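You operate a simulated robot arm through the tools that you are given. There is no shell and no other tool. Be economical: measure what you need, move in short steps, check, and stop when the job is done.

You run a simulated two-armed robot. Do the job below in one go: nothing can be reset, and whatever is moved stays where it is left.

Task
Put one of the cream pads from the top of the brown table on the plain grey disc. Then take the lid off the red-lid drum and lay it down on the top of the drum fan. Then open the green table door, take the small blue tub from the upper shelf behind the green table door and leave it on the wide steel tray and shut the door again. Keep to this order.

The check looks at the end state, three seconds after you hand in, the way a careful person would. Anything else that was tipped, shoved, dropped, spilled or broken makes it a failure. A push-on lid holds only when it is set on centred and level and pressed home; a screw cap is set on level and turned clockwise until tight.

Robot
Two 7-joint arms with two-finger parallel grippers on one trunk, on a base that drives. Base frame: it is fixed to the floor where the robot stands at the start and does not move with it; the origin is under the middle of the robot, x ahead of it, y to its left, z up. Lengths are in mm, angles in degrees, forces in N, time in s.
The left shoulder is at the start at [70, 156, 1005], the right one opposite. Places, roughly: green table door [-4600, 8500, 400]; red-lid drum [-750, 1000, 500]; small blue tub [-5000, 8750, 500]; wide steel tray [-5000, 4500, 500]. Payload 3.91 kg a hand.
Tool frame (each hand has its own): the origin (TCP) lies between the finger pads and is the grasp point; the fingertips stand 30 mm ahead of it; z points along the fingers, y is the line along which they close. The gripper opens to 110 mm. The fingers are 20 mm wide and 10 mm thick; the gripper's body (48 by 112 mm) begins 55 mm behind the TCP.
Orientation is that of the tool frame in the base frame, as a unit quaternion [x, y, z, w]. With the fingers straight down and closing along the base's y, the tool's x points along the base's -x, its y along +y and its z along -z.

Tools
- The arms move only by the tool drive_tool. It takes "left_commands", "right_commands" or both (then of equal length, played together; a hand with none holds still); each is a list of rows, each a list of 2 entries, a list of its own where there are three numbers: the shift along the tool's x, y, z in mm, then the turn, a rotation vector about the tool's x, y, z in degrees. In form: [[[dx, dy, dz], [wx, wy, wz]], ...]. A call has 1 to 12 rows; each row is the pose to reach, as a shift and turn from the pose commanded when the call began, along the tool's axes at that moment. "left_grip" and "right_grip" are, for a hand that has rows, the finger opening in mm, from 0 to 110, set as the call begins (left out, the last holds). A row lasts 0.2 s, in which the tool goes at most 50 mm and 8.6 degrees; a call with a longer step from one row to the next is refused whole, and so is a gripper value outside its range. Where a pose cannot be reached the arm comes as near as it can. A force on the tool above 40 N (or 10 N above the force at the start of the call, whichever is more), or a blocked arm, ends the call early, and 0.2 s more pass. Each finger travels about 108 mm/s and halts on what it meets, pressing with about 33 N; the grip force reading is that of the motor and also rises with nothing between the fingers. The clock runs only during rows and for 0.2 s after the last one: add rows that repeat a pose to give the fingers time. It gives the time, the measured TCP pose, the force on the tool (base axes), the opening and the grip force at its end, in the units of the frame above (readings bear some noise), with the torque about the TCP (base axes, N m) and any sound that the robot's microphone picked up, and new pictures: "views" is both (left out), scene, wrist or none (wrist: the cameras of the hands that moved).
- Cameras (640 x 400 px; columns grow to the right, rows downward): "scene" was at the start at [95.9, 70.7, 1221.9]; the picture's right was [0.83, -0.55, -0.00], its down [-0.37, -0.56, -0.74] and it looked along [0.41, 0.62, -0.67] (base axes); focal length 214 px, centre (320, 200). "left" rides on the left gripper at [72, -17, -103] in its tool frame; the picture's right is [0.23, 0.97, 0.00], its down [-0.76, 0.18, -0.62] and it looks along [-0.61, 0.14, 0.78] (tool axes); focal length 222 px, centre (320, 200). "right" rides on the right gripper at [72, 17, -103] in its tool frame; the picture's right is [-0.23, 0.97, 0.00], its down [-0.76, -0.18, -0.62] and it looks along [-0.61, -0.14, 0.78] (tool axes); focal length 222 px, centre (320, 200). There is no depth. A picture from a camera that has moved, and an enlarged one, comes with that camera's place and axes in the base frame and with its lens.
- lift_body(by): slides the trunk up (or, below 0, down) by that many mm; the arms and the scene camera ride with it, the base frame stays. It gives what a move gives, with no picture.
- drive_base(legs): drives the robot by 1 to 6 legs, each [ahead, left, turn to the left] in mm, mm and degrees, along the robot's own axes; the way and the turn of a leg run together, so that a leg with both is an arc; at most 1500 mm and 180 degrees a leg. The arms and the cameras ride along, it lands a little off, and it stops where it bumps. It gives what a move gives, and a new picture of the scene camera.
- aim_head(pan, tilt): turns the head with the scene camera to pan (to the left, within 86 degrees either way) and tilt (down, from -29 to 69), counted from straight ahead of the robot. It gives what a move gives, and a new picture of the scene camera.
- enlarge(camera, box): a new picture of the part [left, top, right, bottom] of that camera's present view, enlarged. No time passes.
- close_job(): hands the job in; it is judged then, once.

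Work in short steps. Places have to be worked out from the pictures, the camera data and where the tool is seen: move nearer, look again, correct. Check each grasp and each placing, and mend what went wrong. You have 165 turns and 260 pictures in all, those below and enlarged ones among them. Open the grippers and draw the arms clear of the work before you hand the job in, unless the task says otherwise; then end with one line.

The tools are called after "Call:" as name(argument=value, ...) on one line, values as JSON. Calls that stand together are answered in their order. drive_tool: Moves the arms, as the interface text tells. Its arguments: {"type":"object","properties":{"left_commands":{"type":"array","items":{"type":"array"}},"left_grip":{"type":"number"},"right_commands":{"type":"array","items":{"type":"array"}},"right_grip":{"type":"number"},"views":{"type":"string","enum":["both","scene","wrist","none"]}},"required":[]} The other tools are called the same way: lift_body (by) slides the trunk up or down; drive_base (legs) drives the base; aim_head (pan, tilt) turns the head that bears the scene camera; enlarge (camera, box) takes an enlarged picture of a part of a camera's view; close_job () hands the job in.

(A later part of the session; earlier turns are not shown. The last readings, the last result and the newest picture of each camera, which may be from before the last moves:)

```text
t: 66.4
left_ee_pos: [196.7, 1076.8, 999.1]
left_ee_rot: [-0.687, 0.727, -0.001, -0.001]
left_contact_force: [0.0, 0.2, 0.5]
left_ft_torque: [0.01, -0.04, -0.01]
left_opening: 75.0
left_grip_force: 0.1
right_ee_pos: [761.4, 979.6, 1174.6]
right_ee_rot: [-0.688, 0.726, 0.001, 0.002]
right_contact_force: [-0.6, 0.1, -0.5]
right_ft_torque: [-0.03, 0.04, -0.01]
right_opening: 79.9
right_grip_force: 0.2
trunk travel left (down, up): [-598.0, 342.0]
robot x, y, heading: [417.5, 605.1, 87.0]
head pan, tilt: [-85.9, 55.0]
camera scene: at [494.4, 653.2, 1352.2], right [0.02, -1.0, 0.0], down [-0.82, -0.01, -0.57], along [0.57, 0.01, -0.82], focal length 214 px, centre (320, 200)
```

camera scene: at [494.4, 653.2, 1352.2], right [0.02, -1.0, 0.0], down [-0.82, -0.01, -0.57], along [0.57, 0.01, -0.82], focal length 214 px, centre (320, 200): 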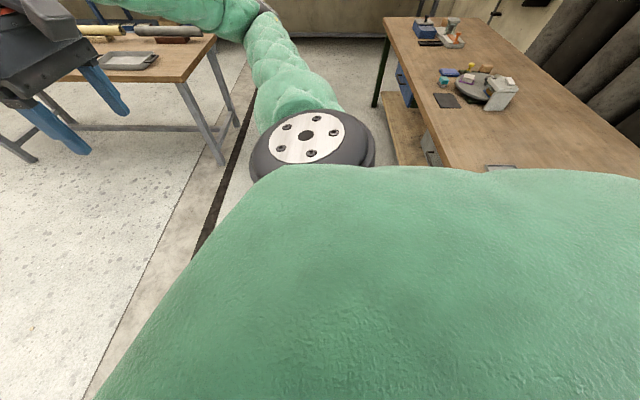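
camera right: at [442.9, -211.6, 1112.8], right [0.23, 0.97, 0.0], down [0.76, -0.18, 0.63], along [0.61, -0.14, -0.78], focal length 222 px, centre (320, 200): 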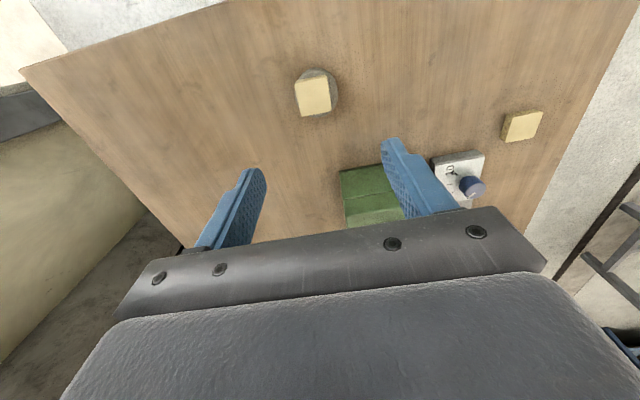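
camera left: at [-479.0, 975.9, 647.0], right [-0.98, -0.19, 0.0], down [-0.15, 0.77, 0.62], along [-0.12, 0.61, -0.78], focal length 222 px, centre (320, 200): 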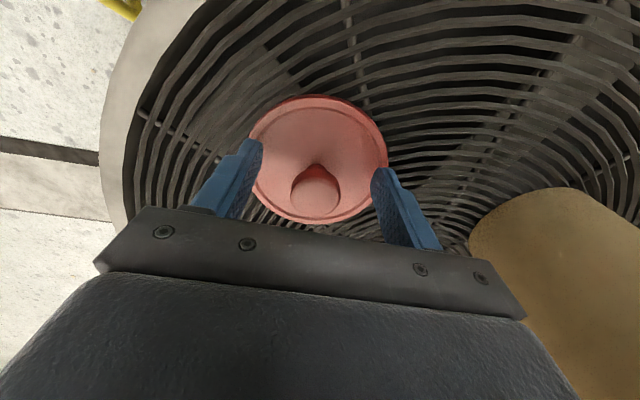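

I move on a bit and turn to check the pad on the disc.

Call:
drive_base(legs=[[700, 0, 0], [0, 0, -110]])

Call:
aim_head(pan=-70, tilt=30)

```text
t: 74.8
left_ee_pos: [982.8, 1359.0, 998.9]
left_ee_rot: [0.193, 0.981, 0.0, 0.0]
left_contact_force: [-0.2, -0.5, 0.9]
left_ft_torque: [0.02, 0.02, 0.05]
left_opening: 75.0
left_grip_force: 0.0
right_ee_pos: [705.8, 858.1, 1174.7]
right_ee_rot: [0.192, 0.981, 0.0, 0.002]
right_contact_force: [0.1, 0.5, 0.3]
right_ft_torque: [-0.01, 0.01, -0.01]
right_opening: 79.8
right_grip_force: 0.0
trunk travel left (down, up): [-598.0, 342.0]
robot x, y, heading: [459.0, 1302.5, -22.0]
head pan, tilt: [-85.9, 55.0]
camera scene: at [482.5, 1216.3, 1352.1], right [-0.95, 0.31, 0.0], down [0.25, 0.78, -0.57], along [-0.18, -0.55, -0.82], focal length 214 px, centre (320, 200)
```

scene: 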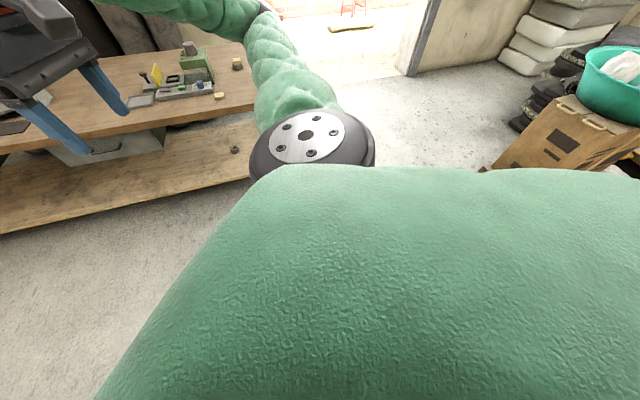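

```text
t: 75.7
left_ee_pos: [980.9, 1360.4, 998.6]
left_ee_rot: [0.192, 0.981, 0.001, -0.001]
left_contact_force: [-0.9, 0.3, 0.4]
left_ft_torque: [-0.01, -0.01, -0.02]
left_opening: 74.9
left_grip_force: 0.0
right_ee_pos: [706.5, 858.7, 1173.9]
right_ee_rot: [0.191, 0.982, 0.001, 0.002]
right_contact_force: [-0.6, 0.9, -0.3]
right_ft_torque: [0.01, 0.01, 0.02]
right_opening: 80.0
right_grip_force: 0.1
trunk travel left (down, up): [-598.0, 342.0]
robot x, y, heading: [456.1, 1306.0, -22.2]
head pan, tilt: [-70.0, 30.0]
camera scene: at [501.6, 1194.6, 1388.0], right [-1.0, 0.04, 0.0], down [0.02, 0.5, -0.87], along [-0.03, -0.86, -0.5], focal length 214 px, centre (320, 200)
```

scene: 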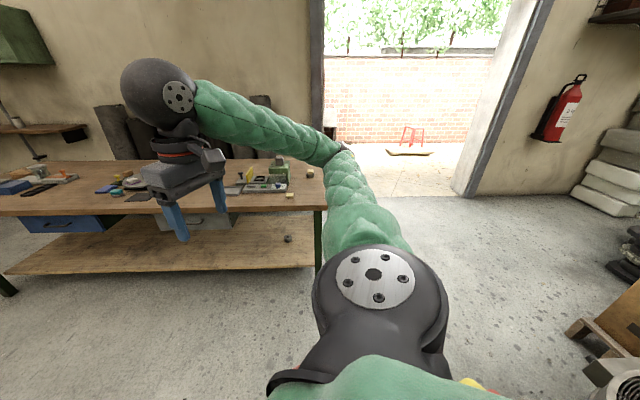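

The arm hides the disc; I turn 45° more and look nearly straight ahead.

Call:
drive_base(legs=[[0, 0, -55]])

Call:
aim_head(pan=-5, tilt=25)

Call:
enlarge(camera="scene", box=[240, 120, 400, 220])

```text
t: 78.5
left_ee_pos: [813.3, 916.3, 1000.6]
left_ee_rot: [0.614, 0.789, 0.001, 0.0]
left_contact_force: [-0.3, 0.5, -0.2]
left_ft_torque: [-0.02, -0.02, 0.01]
left_opening: 75.0
left_grip_force: 0.0
right_ee_pos: [249.3, 840.2, 1173.6]
right_ee_rot: [0.614, 0.789, -0.001, 0.002]
right_contact_force: [-0.4, 0.0, 0.2]
right_ft_torque: [0.02, -0.01, -0.01]
right_opening: 80.0
right_grip_force: 0.0
trunk travel left (down, up): [-598.0, 342.0]
robot x, y, heading: [458.4, 1300.7, -76.0]
head pan, tilt: [-70.0, 30.0]
camera scene: at [395.5, 1204.0, 1388.1], right [-0.56, 0.83, 0.0], down [0.41, 0.28, -0.87], along [-0.71, -0.49, -0.5], focal length 214 px, centre (320, 200)
```

scene: 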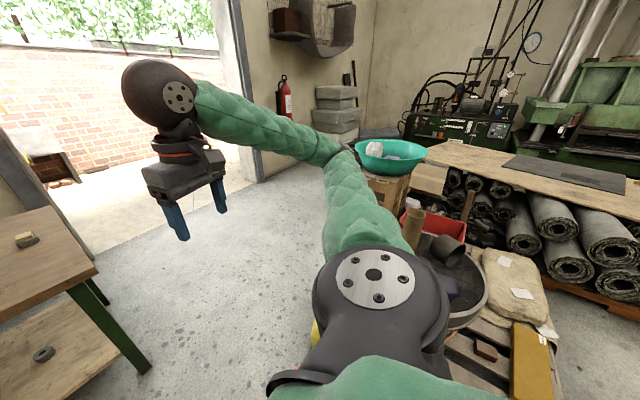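

```text
t: 79.9
left_ee_pos: [814.9, 915.8, 999.5]
left_ee_rot: [0.613, 0.79, 0.001, -0.001]
left_contact_force: [-0.6, -0.4, -0.5]
left_ft_torque: [0.01, 0.0, -0.04]
left_opening: 75.1
left_grip_force: 0.0
right_ee_pos: [248.0, 840.4, 1174.0]
right_ee_rot: [0.613, 0.79, -0.001, 0.002]
right_contact_force: [0.6, -1.1, -0.4]
right_ft_torque: [0.0, 0.0, 0.04]
right_opening: 79.9
right_grip_force: 0.0
trunk travel left (down, up): [-598.0, 342.0]
robot x, y, heading: [459.5, 1307.7, -75.6]
head pan, tilt: [-5.0, 25.0]
camera scene: at [485.4, 1164.1, 1396.1], right [-0.99, -0.16, 0.0], down [-0.07, 0.42, -0.91], along [0.15, -0.89, -0.42], focal length 214 px, centre (320, 200)
```

scene: 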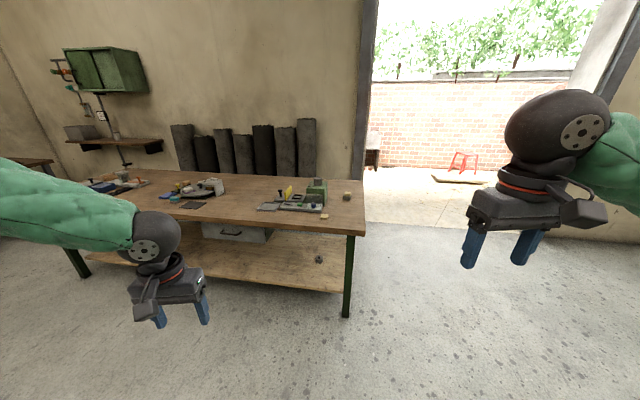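

```text
4.00 times, centred on (320, 170) of scene
camera zoom: at [485.4, 1164.1, 1396.1], right [-0.99, -0.16, 0.0], down [-0.07, 0.42, -0.91], along [0.15, -0.89, -0.42], focal length 858 px, centre (320, 320)
```

zoom: 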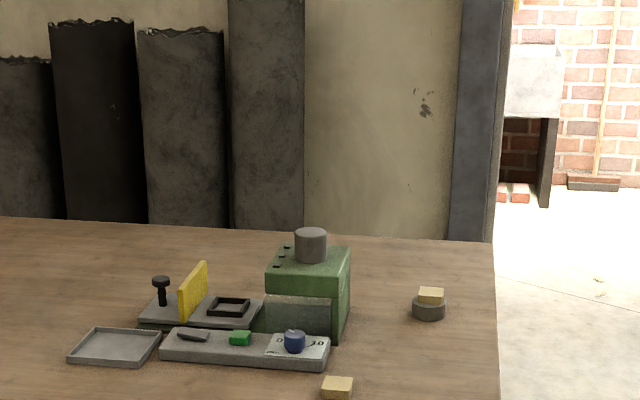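

The pad sits on the disc, table intact. Now I turn back to heading ~90 and drive up the aisle.

Call:
drive_base(legs=[[0, 0, 166], [1400, 0, 0], [1000, 0, 0]])

Call:
aim_head(pan=45, tilt=12)

```text
t: 98.4
left_ee_pos: [256.4, 4171.2, 999.4]
left_ee_rot: [-0.7, 0.714, 0.0, -0.001]
left_contact_force: [-0.4, 0.8, -0.4]
left_ft_torque: [0.01, 0.0, -0.04]
left_opening: 75.0
left_grip_force: 0.0
right_ee_pos: [823.8, 4093.0, 1174.6]
right_ee_rot: [-0.7, 0.714, 0.002, 0.001]
right_contact_force: [0.8, 0.8, 0.9]
right_ft_torque: [-0.01, 0.02, -0.01]
right_opening: 79.8
right_grip_force: 0.0
trunk travel left (down, up): [-598.0, 342.0]
robot x, y, heading: [498.7, 3704.2, 88.7]
head pan, tilt: [-5.0, 25.0]
camera scene: at [507.0, 3845.5, 1396.0], right [0.99, -0.11, 0.0], down [-0.04, -0.42, -0.91], along [0.1, 0.9, -0.42], focal length 214 px, centre (320, 200)
```

scene: 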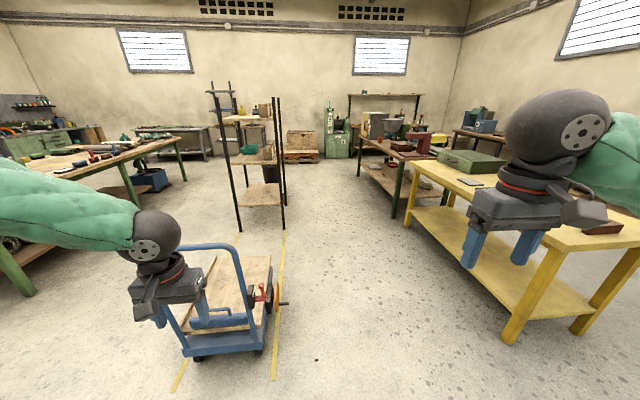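

```text
t: 99.6
left_ee_pos: [257.9, 4169.1, 999.7]
left_ee_rot: [-0.7, 0.714, -0.001, -0.001]
left_contact_force: [0.2, 0.8, 0.5]
left_ft_torque: [-0.03, 0.02, 0.01]
left_opening: 74.8
left_grip_force: 0.1
right_ee_pos: [823.9, 4093.9, 1173.1]
right_ee_rot: [-0.7, 0.714, 0.001, 0.002]
right_contact_force: [0.1, -1.2, 0.4]
right_ft_torque: [-0.02, -0.02, 0.0]
right_opening: 80.2
right_grip_force: 0.0
trunk travel left (down, up): [-598.0, 342.0]
robot x, y, heading: [496.0, 3702.7, 88.9]
head pan, tilt: [45.0, 12.0]
camera scene: at [432.6, 3820.6, 1417.2], right [0.72, 0.69, 0.0], down [0.14, -0.15, -0.98], along [-0.68, 0.7, -0.21], focal length 214 px, centre (320, 200)
```

scene: 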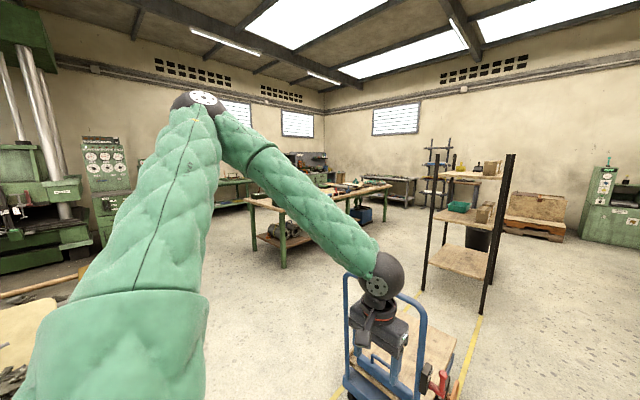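

The trolley is right ahead; the clear way west lies at y≈4200 between the pillar and the brown bench. I turn left and drive there.

Call:
drive_base(legs=[[0, 0, 90], [700, -100, 0], [600, -400, 0], [1200, 0, 0]])

Call:
aim_head(pan=0, tilt=15)

```text
t: 113.3
left_ee_pos: [-1653.1, 3992.8, 997.6]
left_ee_rot: [1.0, 0.016, 0.003, -0.002]
left_contact_force: [0.3, 0.2, -0.7]
left_ft_torque: [-0.02, -0.01, -0.03]
left_opening: 75.3
left_grip_force: 0.0
right_ee_pos: [-1606.0, 4561.2, 1172.7]
right_ee_rot: [1.0, 0.016, 0.0, -0.001]
right_contact_force: [0.6, -0.6, -0.8]
right_ft_torque: [0.02, 0.0, -0.04]
right_opening: 80.0
right_grip_force: 0.1
trunk travel left (down, up): [-598.0, 342.0]
robot x, y, heading: [-1193.8, 4256.2, -177.9]
head pan, tilt: [45.0, 12.0]
stopped in leg 4: the robot was blocked; the commanded pose is now the measured one
camera scene: at [-1314.4, 4186.2, 1416.7], right [-0.73, 0.68, 0.0], down [0.14, 0.15, -0.98], along [-0.67, -0.71, -0.21], focal length 214 px, centre (320, 200)
```

scene: 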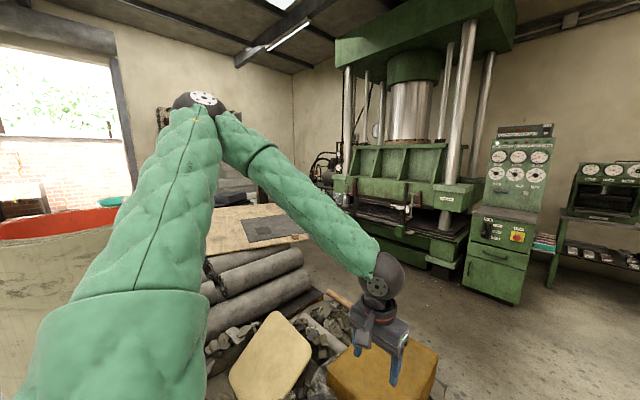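

```text
t: 114.4
left_ee_pos: [-1652.3, 3995.4, 1000.6]
left_ee_rot: [1.0, 0.016, 0.0, 0.0]
left_contact_force: [-0.7, 0.2, 0.3]
left_ft_torque: [0.01, 0.0, 0.02]
left_opening: 74.9
left_grip_force: 0.0
right_ee_pos: [-1602.5, 4565.3, 1173.7]
right_ee_rot: [1.0, 0.016, -0.002, 0.001]
right_contact_force: [0.3, 0.3, 1.3]
right_ft_torque: [0.01, -0.03, 0.03]
right_opening: 79.9
right_grip_force: 0.1
trunk travel left (down, up): [-598.0, 342.0]
robot x, y, heading: [-1197.9, 4259.5, -178.2]
head pan, tilt: [0.0, 15.0]
camera scene: at [-1340.8, 4254.9, 1412.4], right [-0.03, 1.0, 0.0], down [0.26, 0.01, -0.97], along [-0.97, -0.03, -0.26], focal length 214 px, centre (320, 200)
```

scene: 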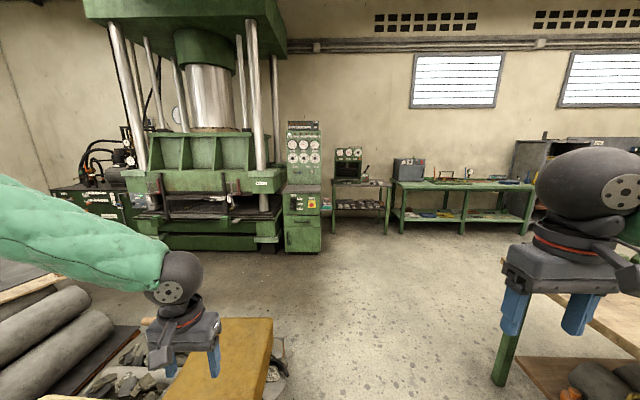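

Blocked at x≈-1195. I look down around the base to see what is there.

Call:
aim_head(pan=45, tilt=55)

Call:
aim_head(pan=-45, tilt=50)

```text
t: 115.5
left_ee_pos: [-1651.2, 3994.4, 999.8]
left_ee_rot: [1.0, 0.016, 0.002, 0.0]
left_contact_force: [0.4, -0.6, -0.2]
left_ft_torque: [-0.01, -0.01, -0.02]
left_opening: 75.1
left_grip_force: 0.2
right_ee_pos: [-1601.7, 4563.8, 1172.9]
right_ee_rot: [1.0, 0.016, -0.001, 0.0]
right_contact_force: [-0.8, -0.6, 0.3]
right_ft_torque: [0.01, -0.01, -0.01]
right_opening: 80.0
right_grip_force: 0.1
trunk travel left (down, up): [-598.0, 342.0]
robot x, y, heading: [-1195.5, 4255.5, -178.2]
head pan, tilt: [45.0, 55.0]
camera scene: at [-1297.1, 4204.0, 1352.1], right [-0.73, 0.68, 0.0], down [0.56, 0.6, -0.57], along [-0.39, -0.42, -0.82], focal length 214 px, centre (320, 200)
```

scene: 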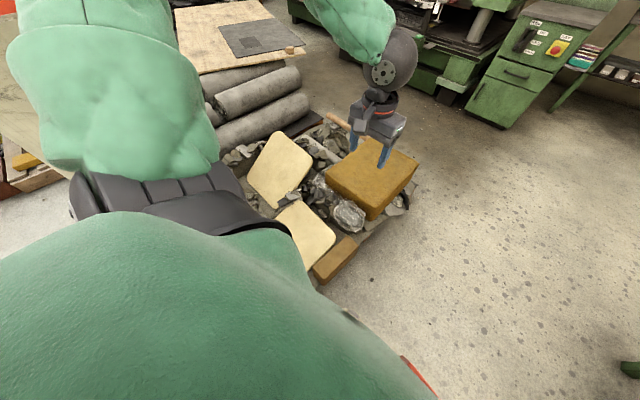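

```text
t: 117.2
left_ee_pos: [-1651.3, 3996.4, 998.9]
left_ee_rot: [1.0, 0.015, 0.0, 0.001]
left_contact_force: [1.0, -0.4, 0.3]
left_ft_torque: [0.02, -0.02, 0.01]
left_opening: 75.0
left_grip_force: 0.1
right_ee_pos: [-1602.8, 4562.6, 1173.5]
right_ee_rot: [1.0, 0.017, -0.001, 0.0]
right_contact_force: [0.3, -0.3, -0.1]
right_ft_torque: [0.02, 0.03, -0.05]
right_opening: 80.0
right_grip_force: 0.0
trunk travel left (down, up): [-598.0, 342.0]
robot x, y, heading: [-1197.7, 4261.7, -178.2]
head pan, tilt: [-45.0, 50.0]
camera scene: at [-1303.9, 4309.4, 1358.6], right [0.68, 0.73, 0.0], down [0.56, -0.52, -0.64], along [-0.47, 0.44, -0.77], focal length 214 px, centre (320, 200)
```

scene: 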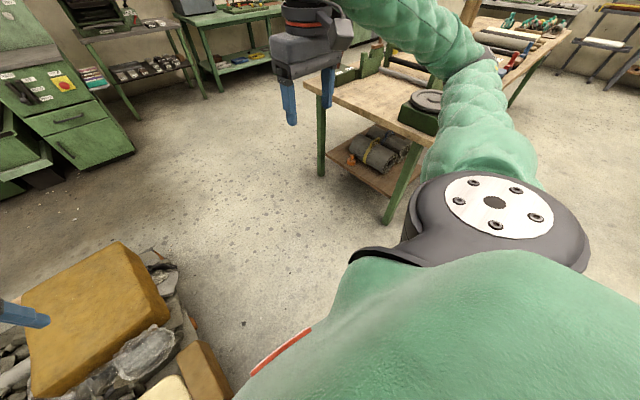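

A rubble heap lies ahead-left, so the lane must be further north. I back up a touch, shift right to y≈4630 (bench starts at 5250), and go west.

Call:
drive_base(legs=[[-60, 0, 0], [0, -370, 0], [1500, 0, 0]])

Call:
aim_head(pan=0, tilt=20)

```text
t: 127.0
left_ee_pos: [-3080.2, 4284.7, 999.1]
left_ee_rot: [1.0, 0.029, 0.0, -0.001]
left_contact_force: [0.1, -0.2, -0.2]
left_ft_torque: [-0.02, 0.0, 0.0]
left_opening: 75.0
left_grip_force: 0.1
right_ee_pos: [-3046.2, 4854.6, 1173.0]
right_ee_rot: [1.0, 0.029, -0.001, -0.001]
right_contact_force: [-0.1, -0.5, 0.0]
right_ft_torque: [0.0, -0.04, 0.02]
right_opening: 79.9
right_grip_force: 0.1
trunk travel left (down, up): [-598.0, 342.0]
robot x, y, heading: [-2631.4, 4559.1, -176.7]
head pan, tilt: [-45.0, 50.0]
camera scene: at [-2741.0, 4608.3, 1358.6], right [0.66, 0.75, 0.0], down [0.57, -0.51, -0.64], along [-0.48, 0.43, -0.77], focal length 214 px, centre (320, 200)
```

scene: 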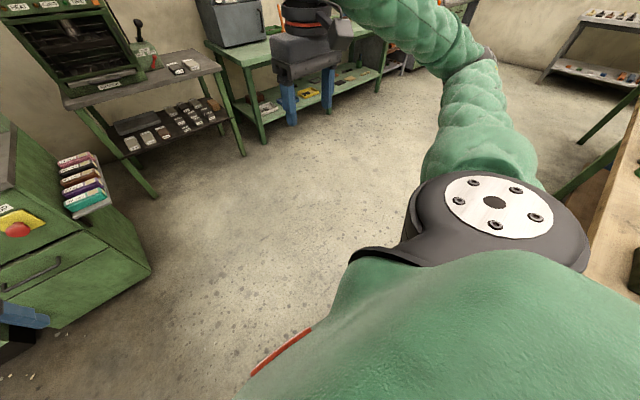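

```text
t: 128.1
left_ee_pos: [-3080.1, 4284.5, 999.0]
left_ee_rot: [1.0, 0.029, 0.001, 0.0]
left_contact_force: [0.1, -0.5, 0.2]
left_ft_torque: [0.01, -0.01, -0.03]
left_opening: 75.0
left_grip_force: 0.0
right_ee_pos: [-3046.2, 4854.2, 1173.8]
right_ee_rot: [1.0, 0.029, -0.001, 0.0]
right_contact_force: [-0.2, -0.2, -0.4]
right_ft_torque: [-0.02, 0.0, 0.0]
right_opening: 79.7
right_grip_force: 0.0
trunk travel left (down, up): [-598.0, 342.0]
robot x, y, heading: [-2633.5, 4557.9, -176.9]
head pan, tilt: [0.0, 20.0]
camera scene: at [-2776.1, 4551.8, 1404.1], right [-0.06, 1.0, 0.0], down [0.34, 0.02, -0.94], along [-0.94, -0.05, -0.34], focal length 214 px, centre (320, 200)
```

scene: 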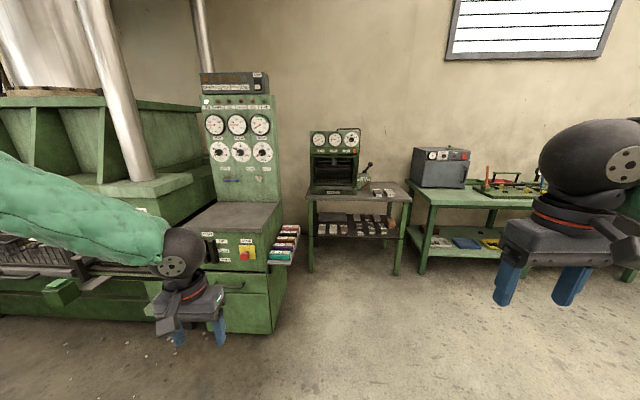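

I enlarge the table with the gauge box, where the wide steel tray should be.

Call:
enlarge(camera="scene", box=[270, 120, 430, 280])

Call:
enlarge(camera="scene", box=[400, 130, 560, 260])

```text
2.50 times, centred on (350, 200) of scene
camera zoom: at [-2776.1, 4551.8, 1404.1], right [-0.06, 1.0, 0.0], down [0.34, 0.02, -0.94], along [-0.94, -0.05, -0.34], focal length 536 px, centre (245, 200)
```

zoom: 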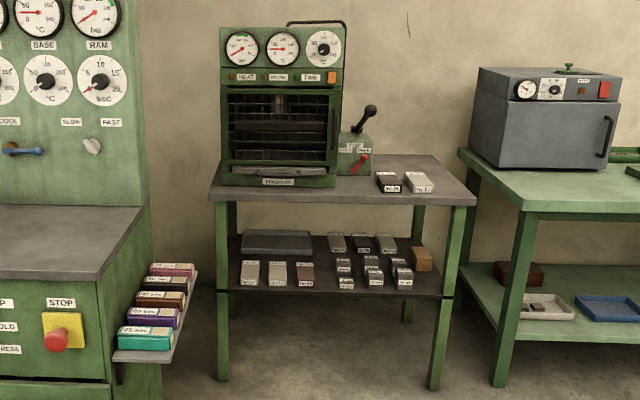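

```text
3.08 times, centred on (480, 195) of scene
camera zoom: at [-2776.1, 4551.8, 1404.1], right [-0.06, 1.0, 0.0], down [0.34, 0.02, -0.94], along [-0.94, -0.05, -0.34], focal length 660 px, centre (-172, 215)
```

zoom: 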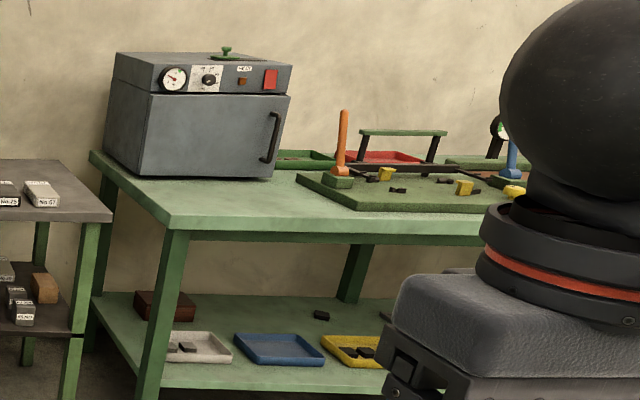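

The tray on the lower shelf under the gauge table looks like the wide steel tray. Next I go north to the green table door: west 600, turn right, and look up the lane.

Call:
drive_base(legs=[[600, 0, 0], [0, 0, -92], [1000, 0, 0]])

Call:
aim_head(pan=15, tilt=15)

```text
t: 140.2
left_ee_pos: [-3550.5, 5973.9, 999.5]
left_ee_rot: [0.724, -0.69, 0.0, 0.0]
left_contact_force: [0.7, 0.7, -0.7]
left_ft_torque: [-0.01, 0.0, -0.01]
left_opening: 74.9
left_grip_force: 0.1
right_ee_pos: [-2981.1, 5935.7, 1173.2]
right_ee_rot: [0.725, -0.689, -0.001, -0.001]
right_contact_force: [-1.1, -0.1, 0.5]
right_ft_torque: [0.0, 0.0, 0.0]
right_opening: 79.8
right_grip_force: 0.0
trunk travel left (down, up): [-598.0, 342.0]
robot x, y, heading: [-3278.0, 5522.2, 92.6]
head pan, tilt: [0.0, 20.0]
camera scene: at [-3288.3, 5667.3, 1404.1], right [1.0, 0.05, 0.0], down [0.02, -0.34, -0.94], along [-0.05, 0.94, -0.34], focal length 214 px, centre (320, 200)
```

scene: 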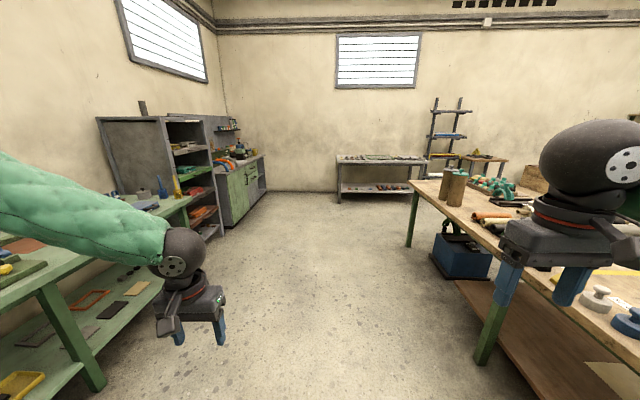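

```text
t: 140.9
left_ee_pos: [-3550.8, 5973.2, 998.5]
left_ee_rot: [0.724, -0.69, 0.001, 0.001]
left_contact_force: [0.4, -0.3, -0.1]
left_ft_torque: [0.0, -0.02, 0.0]
left_opening: 74.9
left_grip_force: 0.2
right_ee_pos: [-2981.8, 5934.3, 1173.9]
right_ee_rot: [0.725, -0.689, -0.001, -0.001]
right_contact_force: [0.2, -0.4, 0.1]
right_ft_torque: [-0.02, 0.0, 0.02]
right_opening: 80.0
right_grip_force: 0.0
trunk travel left (down, up): [-598.0, 342.0]
robot x, y, heading: [-3281.5, 5523.2, 93.0]
head pan, tilt: [15.0, 15.0]
camera scene: at [-3312.2, 5662.6, 1412.3], right [0.95, 0.31, 0.0], down [0.08, -0.25, -0.97], along [-0.3, 0.92, -0.26], focal length 214 px, centre (320, 200)
```

scene: 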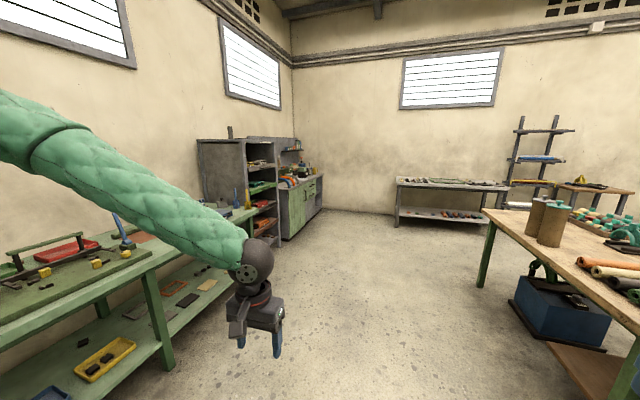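

The green-doored cabinet is near the far left corner, facing east. I drive up nearer and look.

Call:
drive_base(legs=[[1200, 0, 0], [800, -100, 0]])

Call:
aim_head(pan=50, tilt=30)

```text
t: 150.9
left_ee_pos: [-3560.8, 7973.5, 999.7]
left_ee_rot: [0.726, -0.688, 0.0, 0.0]
left_contact_force: [0.5, 0.7, -0.5]
left_ft_torque: [0.0, 0.0, -0.03]
left_opening: 75.0
left_grip_force: 0.0
right_ee_pos: [-2991.9, 7936.6, 1173.0]
right_ee_rot: [0.726, -0.688, 0.0, 0.0]
right_contact_force: [0.1, 0.1, 0.5]
right_ft_torque: [-0.01, -0.01, 0.02]
right_opening: 80.0
right_grip_force: 0.0
trunk travel left (down, up): [-598.0, 342.0]
robot x, y, heading: [-3287.9, 7525.5, 93.2]
head pan, tilt: [15.0, 15.0]
camera scene: at [-3321.4, 7664.1, 1412.3], right [0.95, 0.31, 0.0], down [0.08, -0.25, -0.97], along [-0.3, 0.92, -0.26], focal length 214 px, centre (320, 200)
```

scene: 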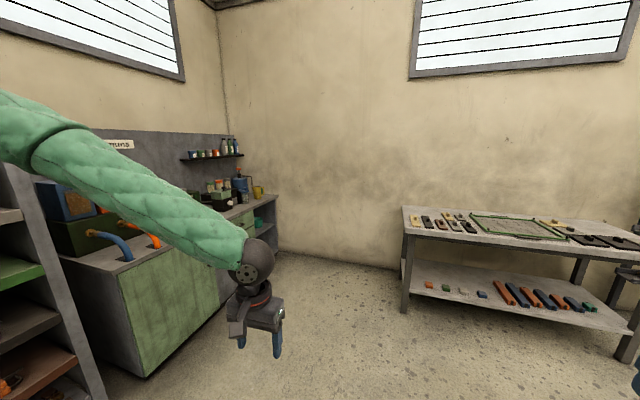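

```text
t: 151.9
left_ee_pos: [-3562.4, 7972.6, 998.9]
left_ee_rot: [0.726, -0.688, 0.0, 0.0]
left_contact_force: [1.0, -0.2, -0.2]
left_ft_torque: [0.0, 0.01, -0.06]
left_opening: 75.0
left_grip_force: 0.0
right_ee_pos: [-2990.8, 7936.6, 1174.0]
right_ee_rot: [0.726, -0.688, -0.001, 0.0]
right_contact_force: [-0.3, -0.3, -0.6]
right_ft_torque: [0.02, 0.01, 0.03]
right_opening: 80.0
right_grip_force: 0.0
trunk travel left (down, up): [-598.0, 342.0]
robot x, y, heading: [-3292.5, 7528.0, 93.2]
head pan, tilt: [50.0, 30.0]
camera scene: at [-3364.7, 7629.3, 1388.1], right [0.6, 0.8, 0.0], down [0.4, -0.3, -0.87], along [-0.69, 0.52, -0.5], focal length 214 px, centre (320, 200)
```

scene: 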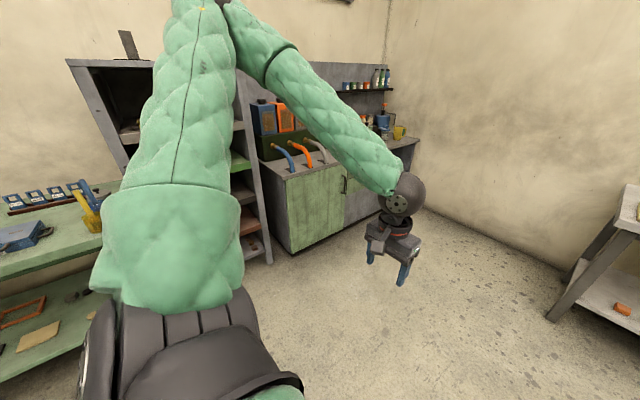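

I drive up level with the cabinet and turn to face it.

Call:
drive_base(legs=[[850, 0, 0], [0, 0, 87]])

Call:
aim_head(pan=0, tilt=35)

```text
t: 160.1
left_ee_pos: [-3807.7, 8128.5, 999.2]
left_ee_rot: [1.0, -0.01, 0.002, -0.001]
left_contact_force: [0.1, 0.3, 0.5]
left_ft_torque: [-0.03, -0.01, 0.0]
left_opening: 74.9
left_grip_force: 0.1
right_ee_pos: [-3729.1, 8695.4, 1173.2]
right_ee_rot: [1.0, -0.009, -0.001, -0.001]
right_contact_force: [-0.3, -0.3, 0.0]
right_ft_torque: [0.0, 0.0, 0.01]
right_opening: 79.9
right_grip_force: 0.0
trunk travel left (down, up): [-598.0, 342.0]
robot x, y, heading: [-3338.9, 8368.2, 178.8]
head pan, tilt: [50.0, 30.0]
camera scene: at [-3450.4, 8301.3, 1388.1], right [-0.75, 0.66, 0.0], down [0.33, 0.38, -0.87], along [-0.57, -0.65, -0.5], focal length 214 px, centre (320, 200)
```

scene: 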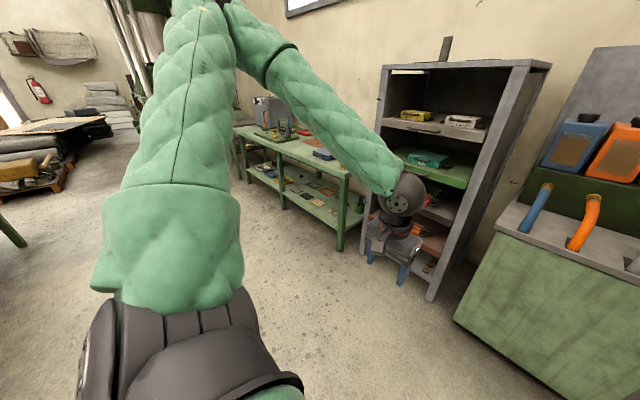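

```text
t: 161.2
left_ee_pos: [-3806.6, 8128.9, 999.7]
left_ee_rot: [1.0, -0.011, 0.001, 0.001]
left_contact_force: [-0.2, -0.8, 0.6]
left_ft_torque: [0.0, 0.01, 0.01]
left_opening: 75.0
left_grip_force: 0.1
right_ee_pos: [-3729.7, 8694.8, 1174.2]
right_ee_rot: [1.0, -0.009, -0.001, 0.0]
right_contact_force: [0.3, 0.0, 0.1]
right_ft_torque: [0.03, -0.01, -0.03]
right_opening: 80.0
right_grip_force: 0.2
trunk travel left (down, up): [-598.0, 342.0]
robot x, y, heading: [-3339.8, 8365.3, 178.8]
head pan, tilt: [0.0, 35.0]
camera scene: at [-3478.9, 8371.3, 1380.3], right [0.02, 1.0, 0.0], down [0.57, -0.01, -0.82], along [-0.82, 0.02, -0.57], focal length 214 px, centre (320, 200)
```

scene: 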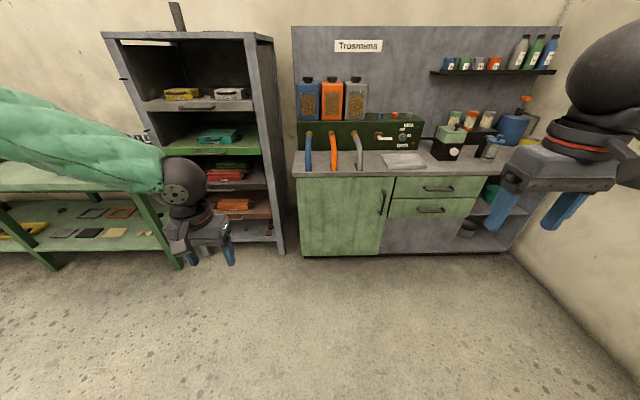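

Call:
enlarge(camera="scene", box=[270, 140, 430, 270])

```text
3.08 times, centred on (350, 205) of scene
camera zoom: at [-3478.9, 8371.3, 1380.3], right [0.02, 1.0, 0.0], down [0.57, -0.01, -0.82], along [-0.82, 0.02, -0.57], focal length 660 px, centre (228, 185)
```

zoom: 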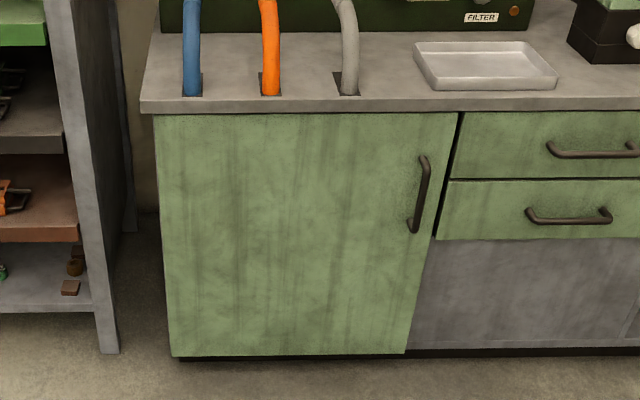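

The green door is hinged on the left (y≈8256), 600 wide, vertical handle at about (-4580,8794,584). I raise the left hand out of the door's sweep, lower the trunk, and take a stance at about (-3720,8650).

Call:
drive_tool(left_commands=[[[0, 0, -45], [0, 0, 0]], [[0, 0, -90], [0, 0, 0]], [[0, 0, -135], [0, 0, 0]], [[0, 0, -180], [0, 0, 0]], [[0, 0, -225], [0, 0, 0]], [[0, 0, -270], [0, 0, 0]]], views="none")

Call:
lift_body(by=-330)

Call:
drive_base(legs=[[380, -285, 1]])

```text
t: 162.6
left_ee_pos: [-3806.0, 8132.7, 1269.1]
left_ee_rot: [1.0, -0.011, 0.001, 0.0]
left_contact_force: [0.3, -0.4, 0.0]
left_ft_torque: [-0.01, -0.01, 0.01]
left_opening: 74.9
left_grip_force: 0.2
right_ee_pos: [-3727.7, 8695.9, 1174.3]
right_ee_rot: [1.0, -0.011, -0.002, 0.001]
right_contact_force: [-0.1, 0.9, -0.7]
right_ft_torque: [0.0, -0.02, 0.0]
right_opening: 79.8
right_grip_force: 0.1
trunk travel left (down, up): [-598.0, 342.0]
robot x, y, heading: [-3340.4, 8366.5, 178.9]
head pan, tilt: [0.0, 35.0]
```

```text
t: 165.9
left_ee_pos: [-3808.2, 8132.3, 939.3]
left_ee_rot: [1.0, -0.01, 0.001, 0.0]
left_contact_force: [1.0, -0.2, -0.4]
left_ft_torque: [0.0, -0.03, -0.02]
left_opening: 75.1
left_grip_force: 0.1
right_ee_pos: [-3729.5, 8694.5, 843.9]
right_ee_rot: [1.0, -0.01, -0.002, 0.0]
right_contact_force: [-0.4, -0.1, 0.6]
right_ft_torque: [0.02, -0.01, -0.05]
right_opening: 80.0
right_grip_force: 0.0
trunk travel left (down, up): [-268.0, 672.0]
robot x, y, heading: [-3338.1, 8364.4, 178.8]
head pan, tilt: [0.0, 35.0]
```

```text
t: 168.7
left_ee_pos: [-4178.5, 8412.3, 938.5]
left_ee_rot: [1.0, -0.005, 0.001, 0.0]
left_contact_force: [-0.9, 0.3, -0.1]
left_ft_torque: [-0.01, 0.01, -0.02]
left_opening: 74.8
left_grip_force: 0.1
right_ee_pos: [-4105.7, 8975.2, 843.5]
right_ee_rot: [1.0, -0.003, -0.002, -0.001]
right_contact_force: [0.4, -0.6, -0.6]
right_ft_torque: [0.0, 0.01, 0.0]
right_opening: 80.2
right_grip_force: 0.1
trunk travel left (down, up): [-268.0, 672.0]
robot x, y, heading: [-3714.5, 8654.5, 179.7]
head pan, tilt: [0.0, 35.0]
camera scene: at [-3852.2, 8655.7, 1050.2], right [0.01, 1.0, 0.0], down [0.57, 0.0, -0.82], along [-0.82, 0.01, -0.57], focal length 214 px, centre (320, 200)
```

scene: 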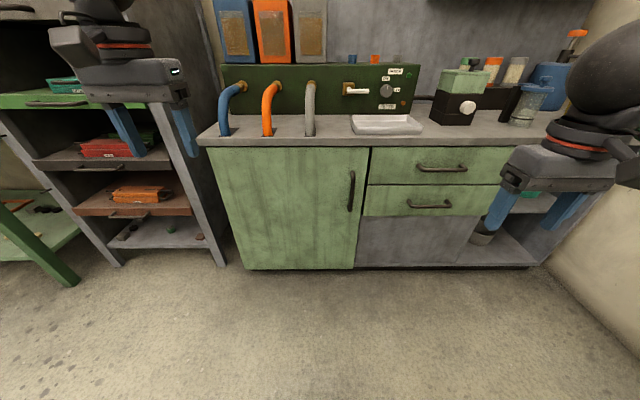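

The handle is at about (-4559,8785,603). I bring the right hand to a pre-grasp 100 mm in front, tilted to point ahead and 30° down.

Call:
drive_tool(right_commands=[[[-30, 16, 16], [0, -5, 0]], [[-61, 32, 32], [0, -10, 0]], [[-91, 48, 48], [0, -15, 0]], [[-122, 63, 63], [0, -20, 0]], [[-152, 79, 79], [0, -25, 0]], [[-183, 95, 95], [0, -30, 0]], [[-213, 111, 111], [0, -35, 0]], [[-244, 127, 127], [0, -40, 0]], [[-274, 143, 143], [0, -45, 0]], [[-305, 158, 158], [0, -50, 0]], [[-335, 174, 174], [0, -55, 0]], [[-366, 190, 190], [0, -60, 0]]], right_grip=80)

```text
t: 171.3
left_ee_pos: [-4178.7, 8412.2, 938.4]
left_ee_rot: [1.0, -0.004, 0.001, -0.001]
left_contact_force: [-1.2, -0.1, 0.0]
left_ft_torque: [-0.02, -0.02, 0.02]
left_opening: 74.9
left_grip_force: 0.1
right_ee_pos: [-4476.1, 8789.5, 656.1]
right_ee_rot: [0.866, -0.004, -0.501, -0.002]
right_contact_force: [0.0, 0.4, 0.6]
right_ft_torque: [-0.02, -0.02, -0.01]
right_opening: 80.0
right_grip_force: 0.0
trunk travel left (down, up): [-268.0, 672.0]
robot x, y, heading: [-3716.2, 8655.8, 179.5]
head pan, tilt: [0.0, 35.0]
camera scene: at [-3852.3, 8655.5, 1050.4], right [0.01, 1.0, 0.0], down [0.57, 0.0, -0.82], along [-0.82, 0.01, -0.57], focal length 214 px, centre (320, 200)
camera right: at [-4350.6, 8771.4, 645.0], right [-0.12, -0.97, 0.2], down [0.16, 0.18, 0.97], along [-0.98, 0.15, 0.14], focal length 222 px, centre (320, 200)
```

scene: 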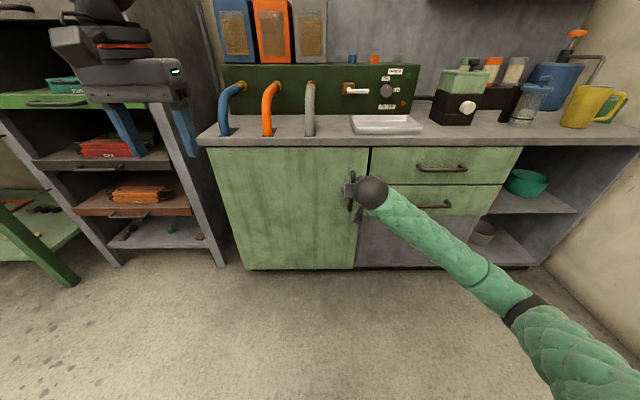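
right: 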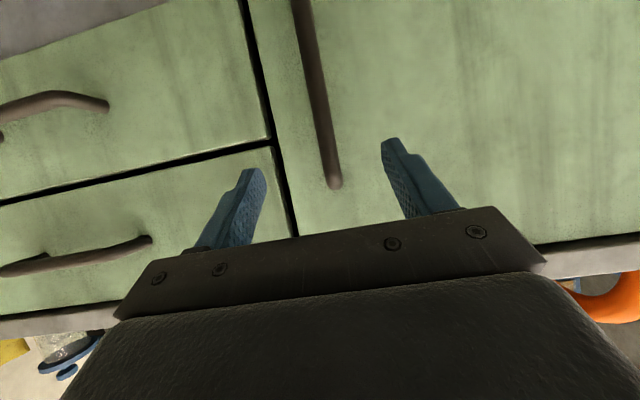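

The bar appears between the fingers, spanning z≈505–660 at y≈8785. I advance 70 mm along the tool and look.

Call:
drive_tool(right_commands=[[[0, 4, 35], [0, 0, 0]], [[0, 4, 70], [0, 0, 0]]], views="wrist")

Call:
enlarge(camera="scene", box=[310, 150, 410, 240])

```text
t: 171.9
left_ee_pos: [-4178.9, 8412.2, 938.0]
left_ee_rot: [1.0, -0.004, 0.001, -0.001]
left_contact_force: [-0.2, -0.8, 0.3]
left_ft_torque: [0.03, 0.01, -0.02]
left_opening: 74.8
left_grip_force: 0.1
right_ee_pos: [-4536.6, 8784.0, 619.8]
right_ee_rot: [0.866, -0.002, -0.501, -0.001]
right_contact_force: [0.1, 0.2, 0.2]
right_ft_torque: [-0.02, 0.0, 0.01]
right_opening: 80.1
right_grip_force: 0.1
trunk travel left (down, up): [-268.0, 672.0]
robot x, y, heading: [-3708.5, 8654.9, 179.6]
head pan, tilt: [0.0, 35.0]
camera right: at [-4411.3, 8766.5, 608.6], right [-0.12, -0.97, 0.2], down [0.16, 0.18, 0.97], along [-0.98, 0.15, 0.14], focal length 222 px, centre (320, 200)
```

right: 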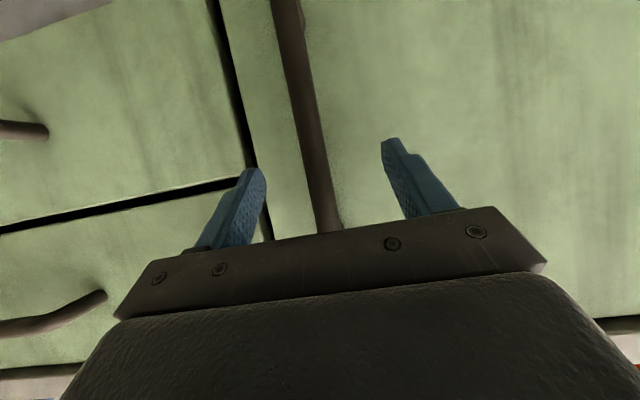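

```text
4.44 times, centred on (360, 195) of scene
camera zoom: at [-3852.3, 8655.3, 1050.3], right [0.01, 1.0, 0.0], down [0.57, 0.0, -0.82], along [-0.82, 0.01, -0.57], focal length 953 px, centre (142, 222)
```

zoom: 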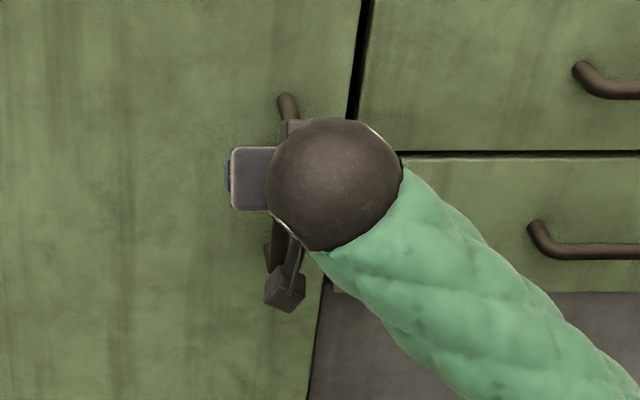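

The bar lies between the fingers. I advance 22 mm more and close.

Call:
drive_tool(right_commands=[[[0, 0, 11], [0, 0, 0]], [[0, 0, 24], [0, 0, 0]]], views="none")

Call:
drive_tool(right_commands=[[[0, 0, 0], [0, 0, 0]], [[0, 0, 0], [0, 0, 0]], [[0, 0, 0], [0, 0, 0]], [[0, 0, 0], [0, 0, 0]]], right_grip=0, views="wrist")

```text
t: 172.5
left_ee_pos: [-4178.3, 8411.4, 938.3]
left_ee_rot: [1.0, -0.005, 0.0, -0.001]
left_contact_force: [0.0, -0.3, 0.3]
left_ft_torque: [0.02, -0.03, 0.01]
left_opening: 74.9
left_grip_force: 0.0
right_ee_pos: [-4557.6, 8783.6, 607.3]
right_ee_rot: [0.865, -0.004, -0.501, -0.002]
right_contact_force: [-0.3, 0.5, 0.1]
right_ft_torque: [0.01, 0.0, 0.03]
right_opening: 79.8
right_grip_force: 0.1
trunk travel left (down, up): [-268.0, 672.0]
robot x, y, heading: [-3712.3, 8654.9, 179.8]
head pan, tilt: [0.0, 35.0]
```

```text
t: 173.5
left_ee_pos: [-4178.0, 8412.0, 937.6]
left_ee_rot: [1.0, -0.004, 0.001, 0.0]
left_contact_force: [0.0, 0.3, -0.7]
left_ft_torque: [-0.01, 0.03, -0.01]
left_opening: 74.7
left_grip_force: 0.1
right_ee_pos: [-4557.3, 8784.9, 607.4]
right_ee_rot: [0.866, -0.003, -0.501, -0.002]
right_contact_force: [1.0, 11.2, -0.3]
right_ft_torque: [-0.01, -0.11, 0.07]
right_opening: 15.7
right_grip_force: 45.1
trunk travel left (down, up): [-268.0, 672.0]
robot x, y, heading: [-3711.7, 8654.3, 179.7]
head pan, tilt: [0.0, 35.0]
camera right: at [-4432.7, 8767.8, 596.9], right [-0.12, -0.97, 0.2], down [0.16, 0.18, 0.97], along [-0.98, 0.15, 0.14], focal length 222 px, centre (320, 200)
```

right: 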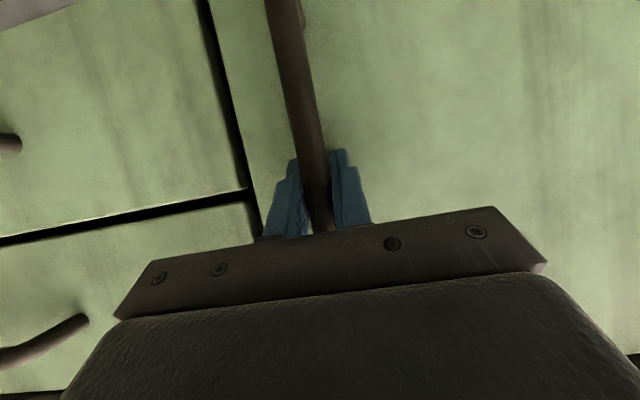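

The bar is held (15.7 mm). I pull the door along its arc about the hinge, yawing the hand with it, to 20°.

Call:
drive_tool(right_commands=[[[5, 0, -8], [0.9, 0, 0.5]], [[18.5, 1.3, -32], [3.46, 0, 2]], [[37, 5, -64], [6.9, 0, 4]], [[55, 11.6, -95], [10.4, 0, 6]], [[73, 20.5, -126.5], [13.9, 0, 8]], [[90.5, 32, -157], [17.3, 0, 10]]])

```text
t: 174.6
left_ee_pos: [-4177.8, 8410.1, 938.8]
left_ee_rot: [1.0, -0.002, 0.001, 0.0]
left_contact_force: [-0.6, -0.6, -0.4]
left_ft_torque: [-0.02, -0.02, 0.02]
left_opening: 75.3
left_grip_force: 0.0
right_ee_pos: [-4443.3, 8761.6, 606.6]
right_ee_rot: [0.86, -0.09, -0.5, -0.05]
right_contact_force: [-1.9, -7.8, 6.6]
right_ft_torque: [0.17, -0.7, 0.15]
right_opening: 15.6
right_grip_force: 45.2
trunk travel left (down, up): [-268.0, 672.0]
robot x, y, heading: [-3717.6, 8652.2, 179.7]
head pan, tilt: [0.0, 35.0]
stopped in row 5 (right hand): the force on the tool passed its limit at 43 N (the readings are from after the stop); the commanded pose is now the measured one
camera scene: at [-3852.2, 8654.4, 1050.4], right [0.0, 1.0, 0.0], down [0.57, 0.0, -0.82], along [-0.82, 0.0, -0.57], focal length 214 px, centre (320, 200)
camera right: at [-4323.8, 8720.2, 596.6], right [-0.31, -0.93, 0.2], down [0.2, 0.14, 0.97], along [-0.93, 0.34, 0.14], focal length 222 px, centre (320, 200)
```

scene: 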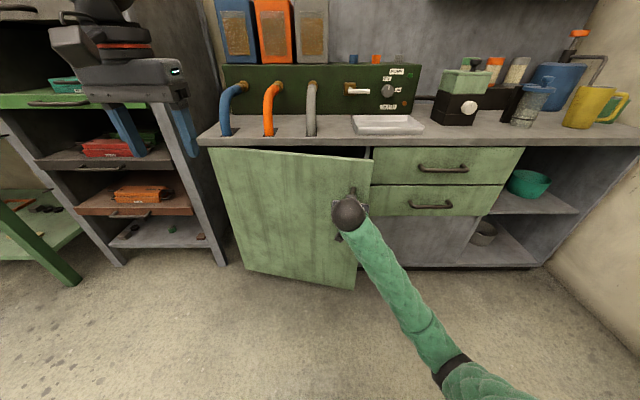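
right: 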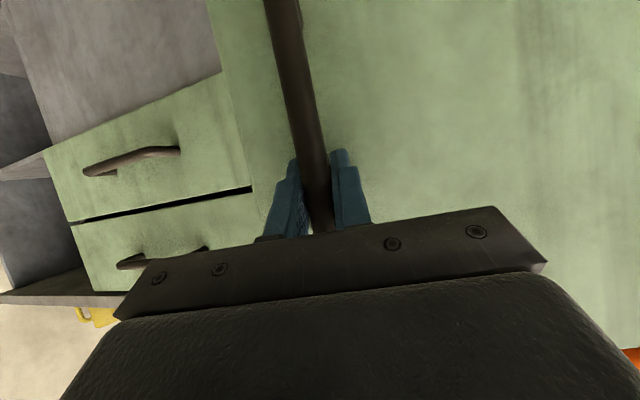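

The door is ~12° open and follows well; the arc fits with the bar offset. I continue to ~28°.

Call:
drive_tool(right_commands=[[[17.3, 4.4, -30], [3.3, 0, 1.9]], [[34.7, 10.8, -60], [6.6, 0, 3.8]], [[52.3, 20.7, -90.6], [10, 0, 5.8]], [[70.2, 32.5, -121.5], [13.5, 0, 7.8]]])

```text
t: 175.6
left_ee_pos: [-4175.5, 8409.6, 939.2]
left_ee_rot: [1.0, -0.003, 0.0, 0.0]
left_contact_force: [-0.4, -0.5, -0.3]
left_ft_torque: [-0.01, 0.01, 0.01]
left_opening: 74.9
left_grip_force: 0.0
right_ee_pos: [-4312.8, 8702.8, 605.9]
right_ee_rot: [0.839, -0.209, -0.488, -0.118]
right_contact_force: [-7.2, -10.5, 31.2]
right_ft_torque: [0.47, -0.64, -0.07]
right_opening: 15.7
right_grip_force: 45.1
trunk travel left (down, up): [-268.0, 672.0]
robot x, y, heading: [-3712.0, 8651.9, 179.8]
head pan, tilt: [0.0, 35.0]
camera scene: at [-3851.3, 8653.7, 1050.7], right [0.0, 1.0, 0.0], down [0.57, 0.0, -0.82], along [-0.82, 0.0, -0.57], focal length 214 px, centre (320, 200)
camera right: at [-4210.1, 8628.3, 595.6], right [-0.55, -0.81, 0.2], down [0.23, 0.09, 0.97], along [-0.8, 0.58, 0.14], focal length 222 px, centre (320, 200)
```

scene: 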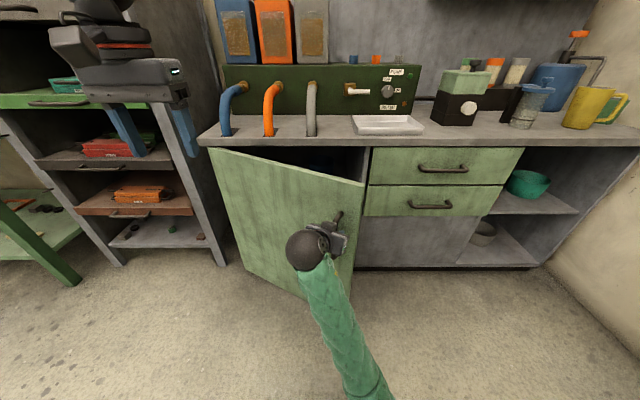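
right: 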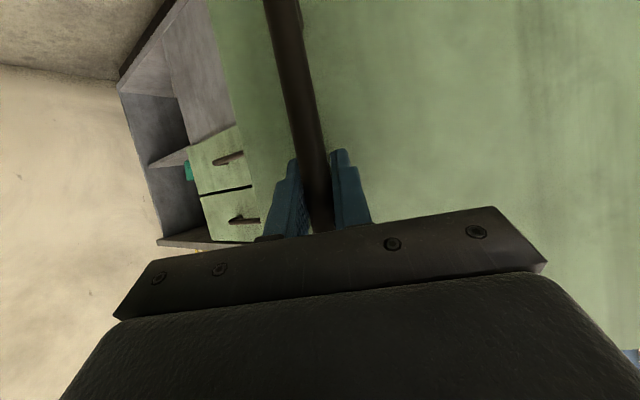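

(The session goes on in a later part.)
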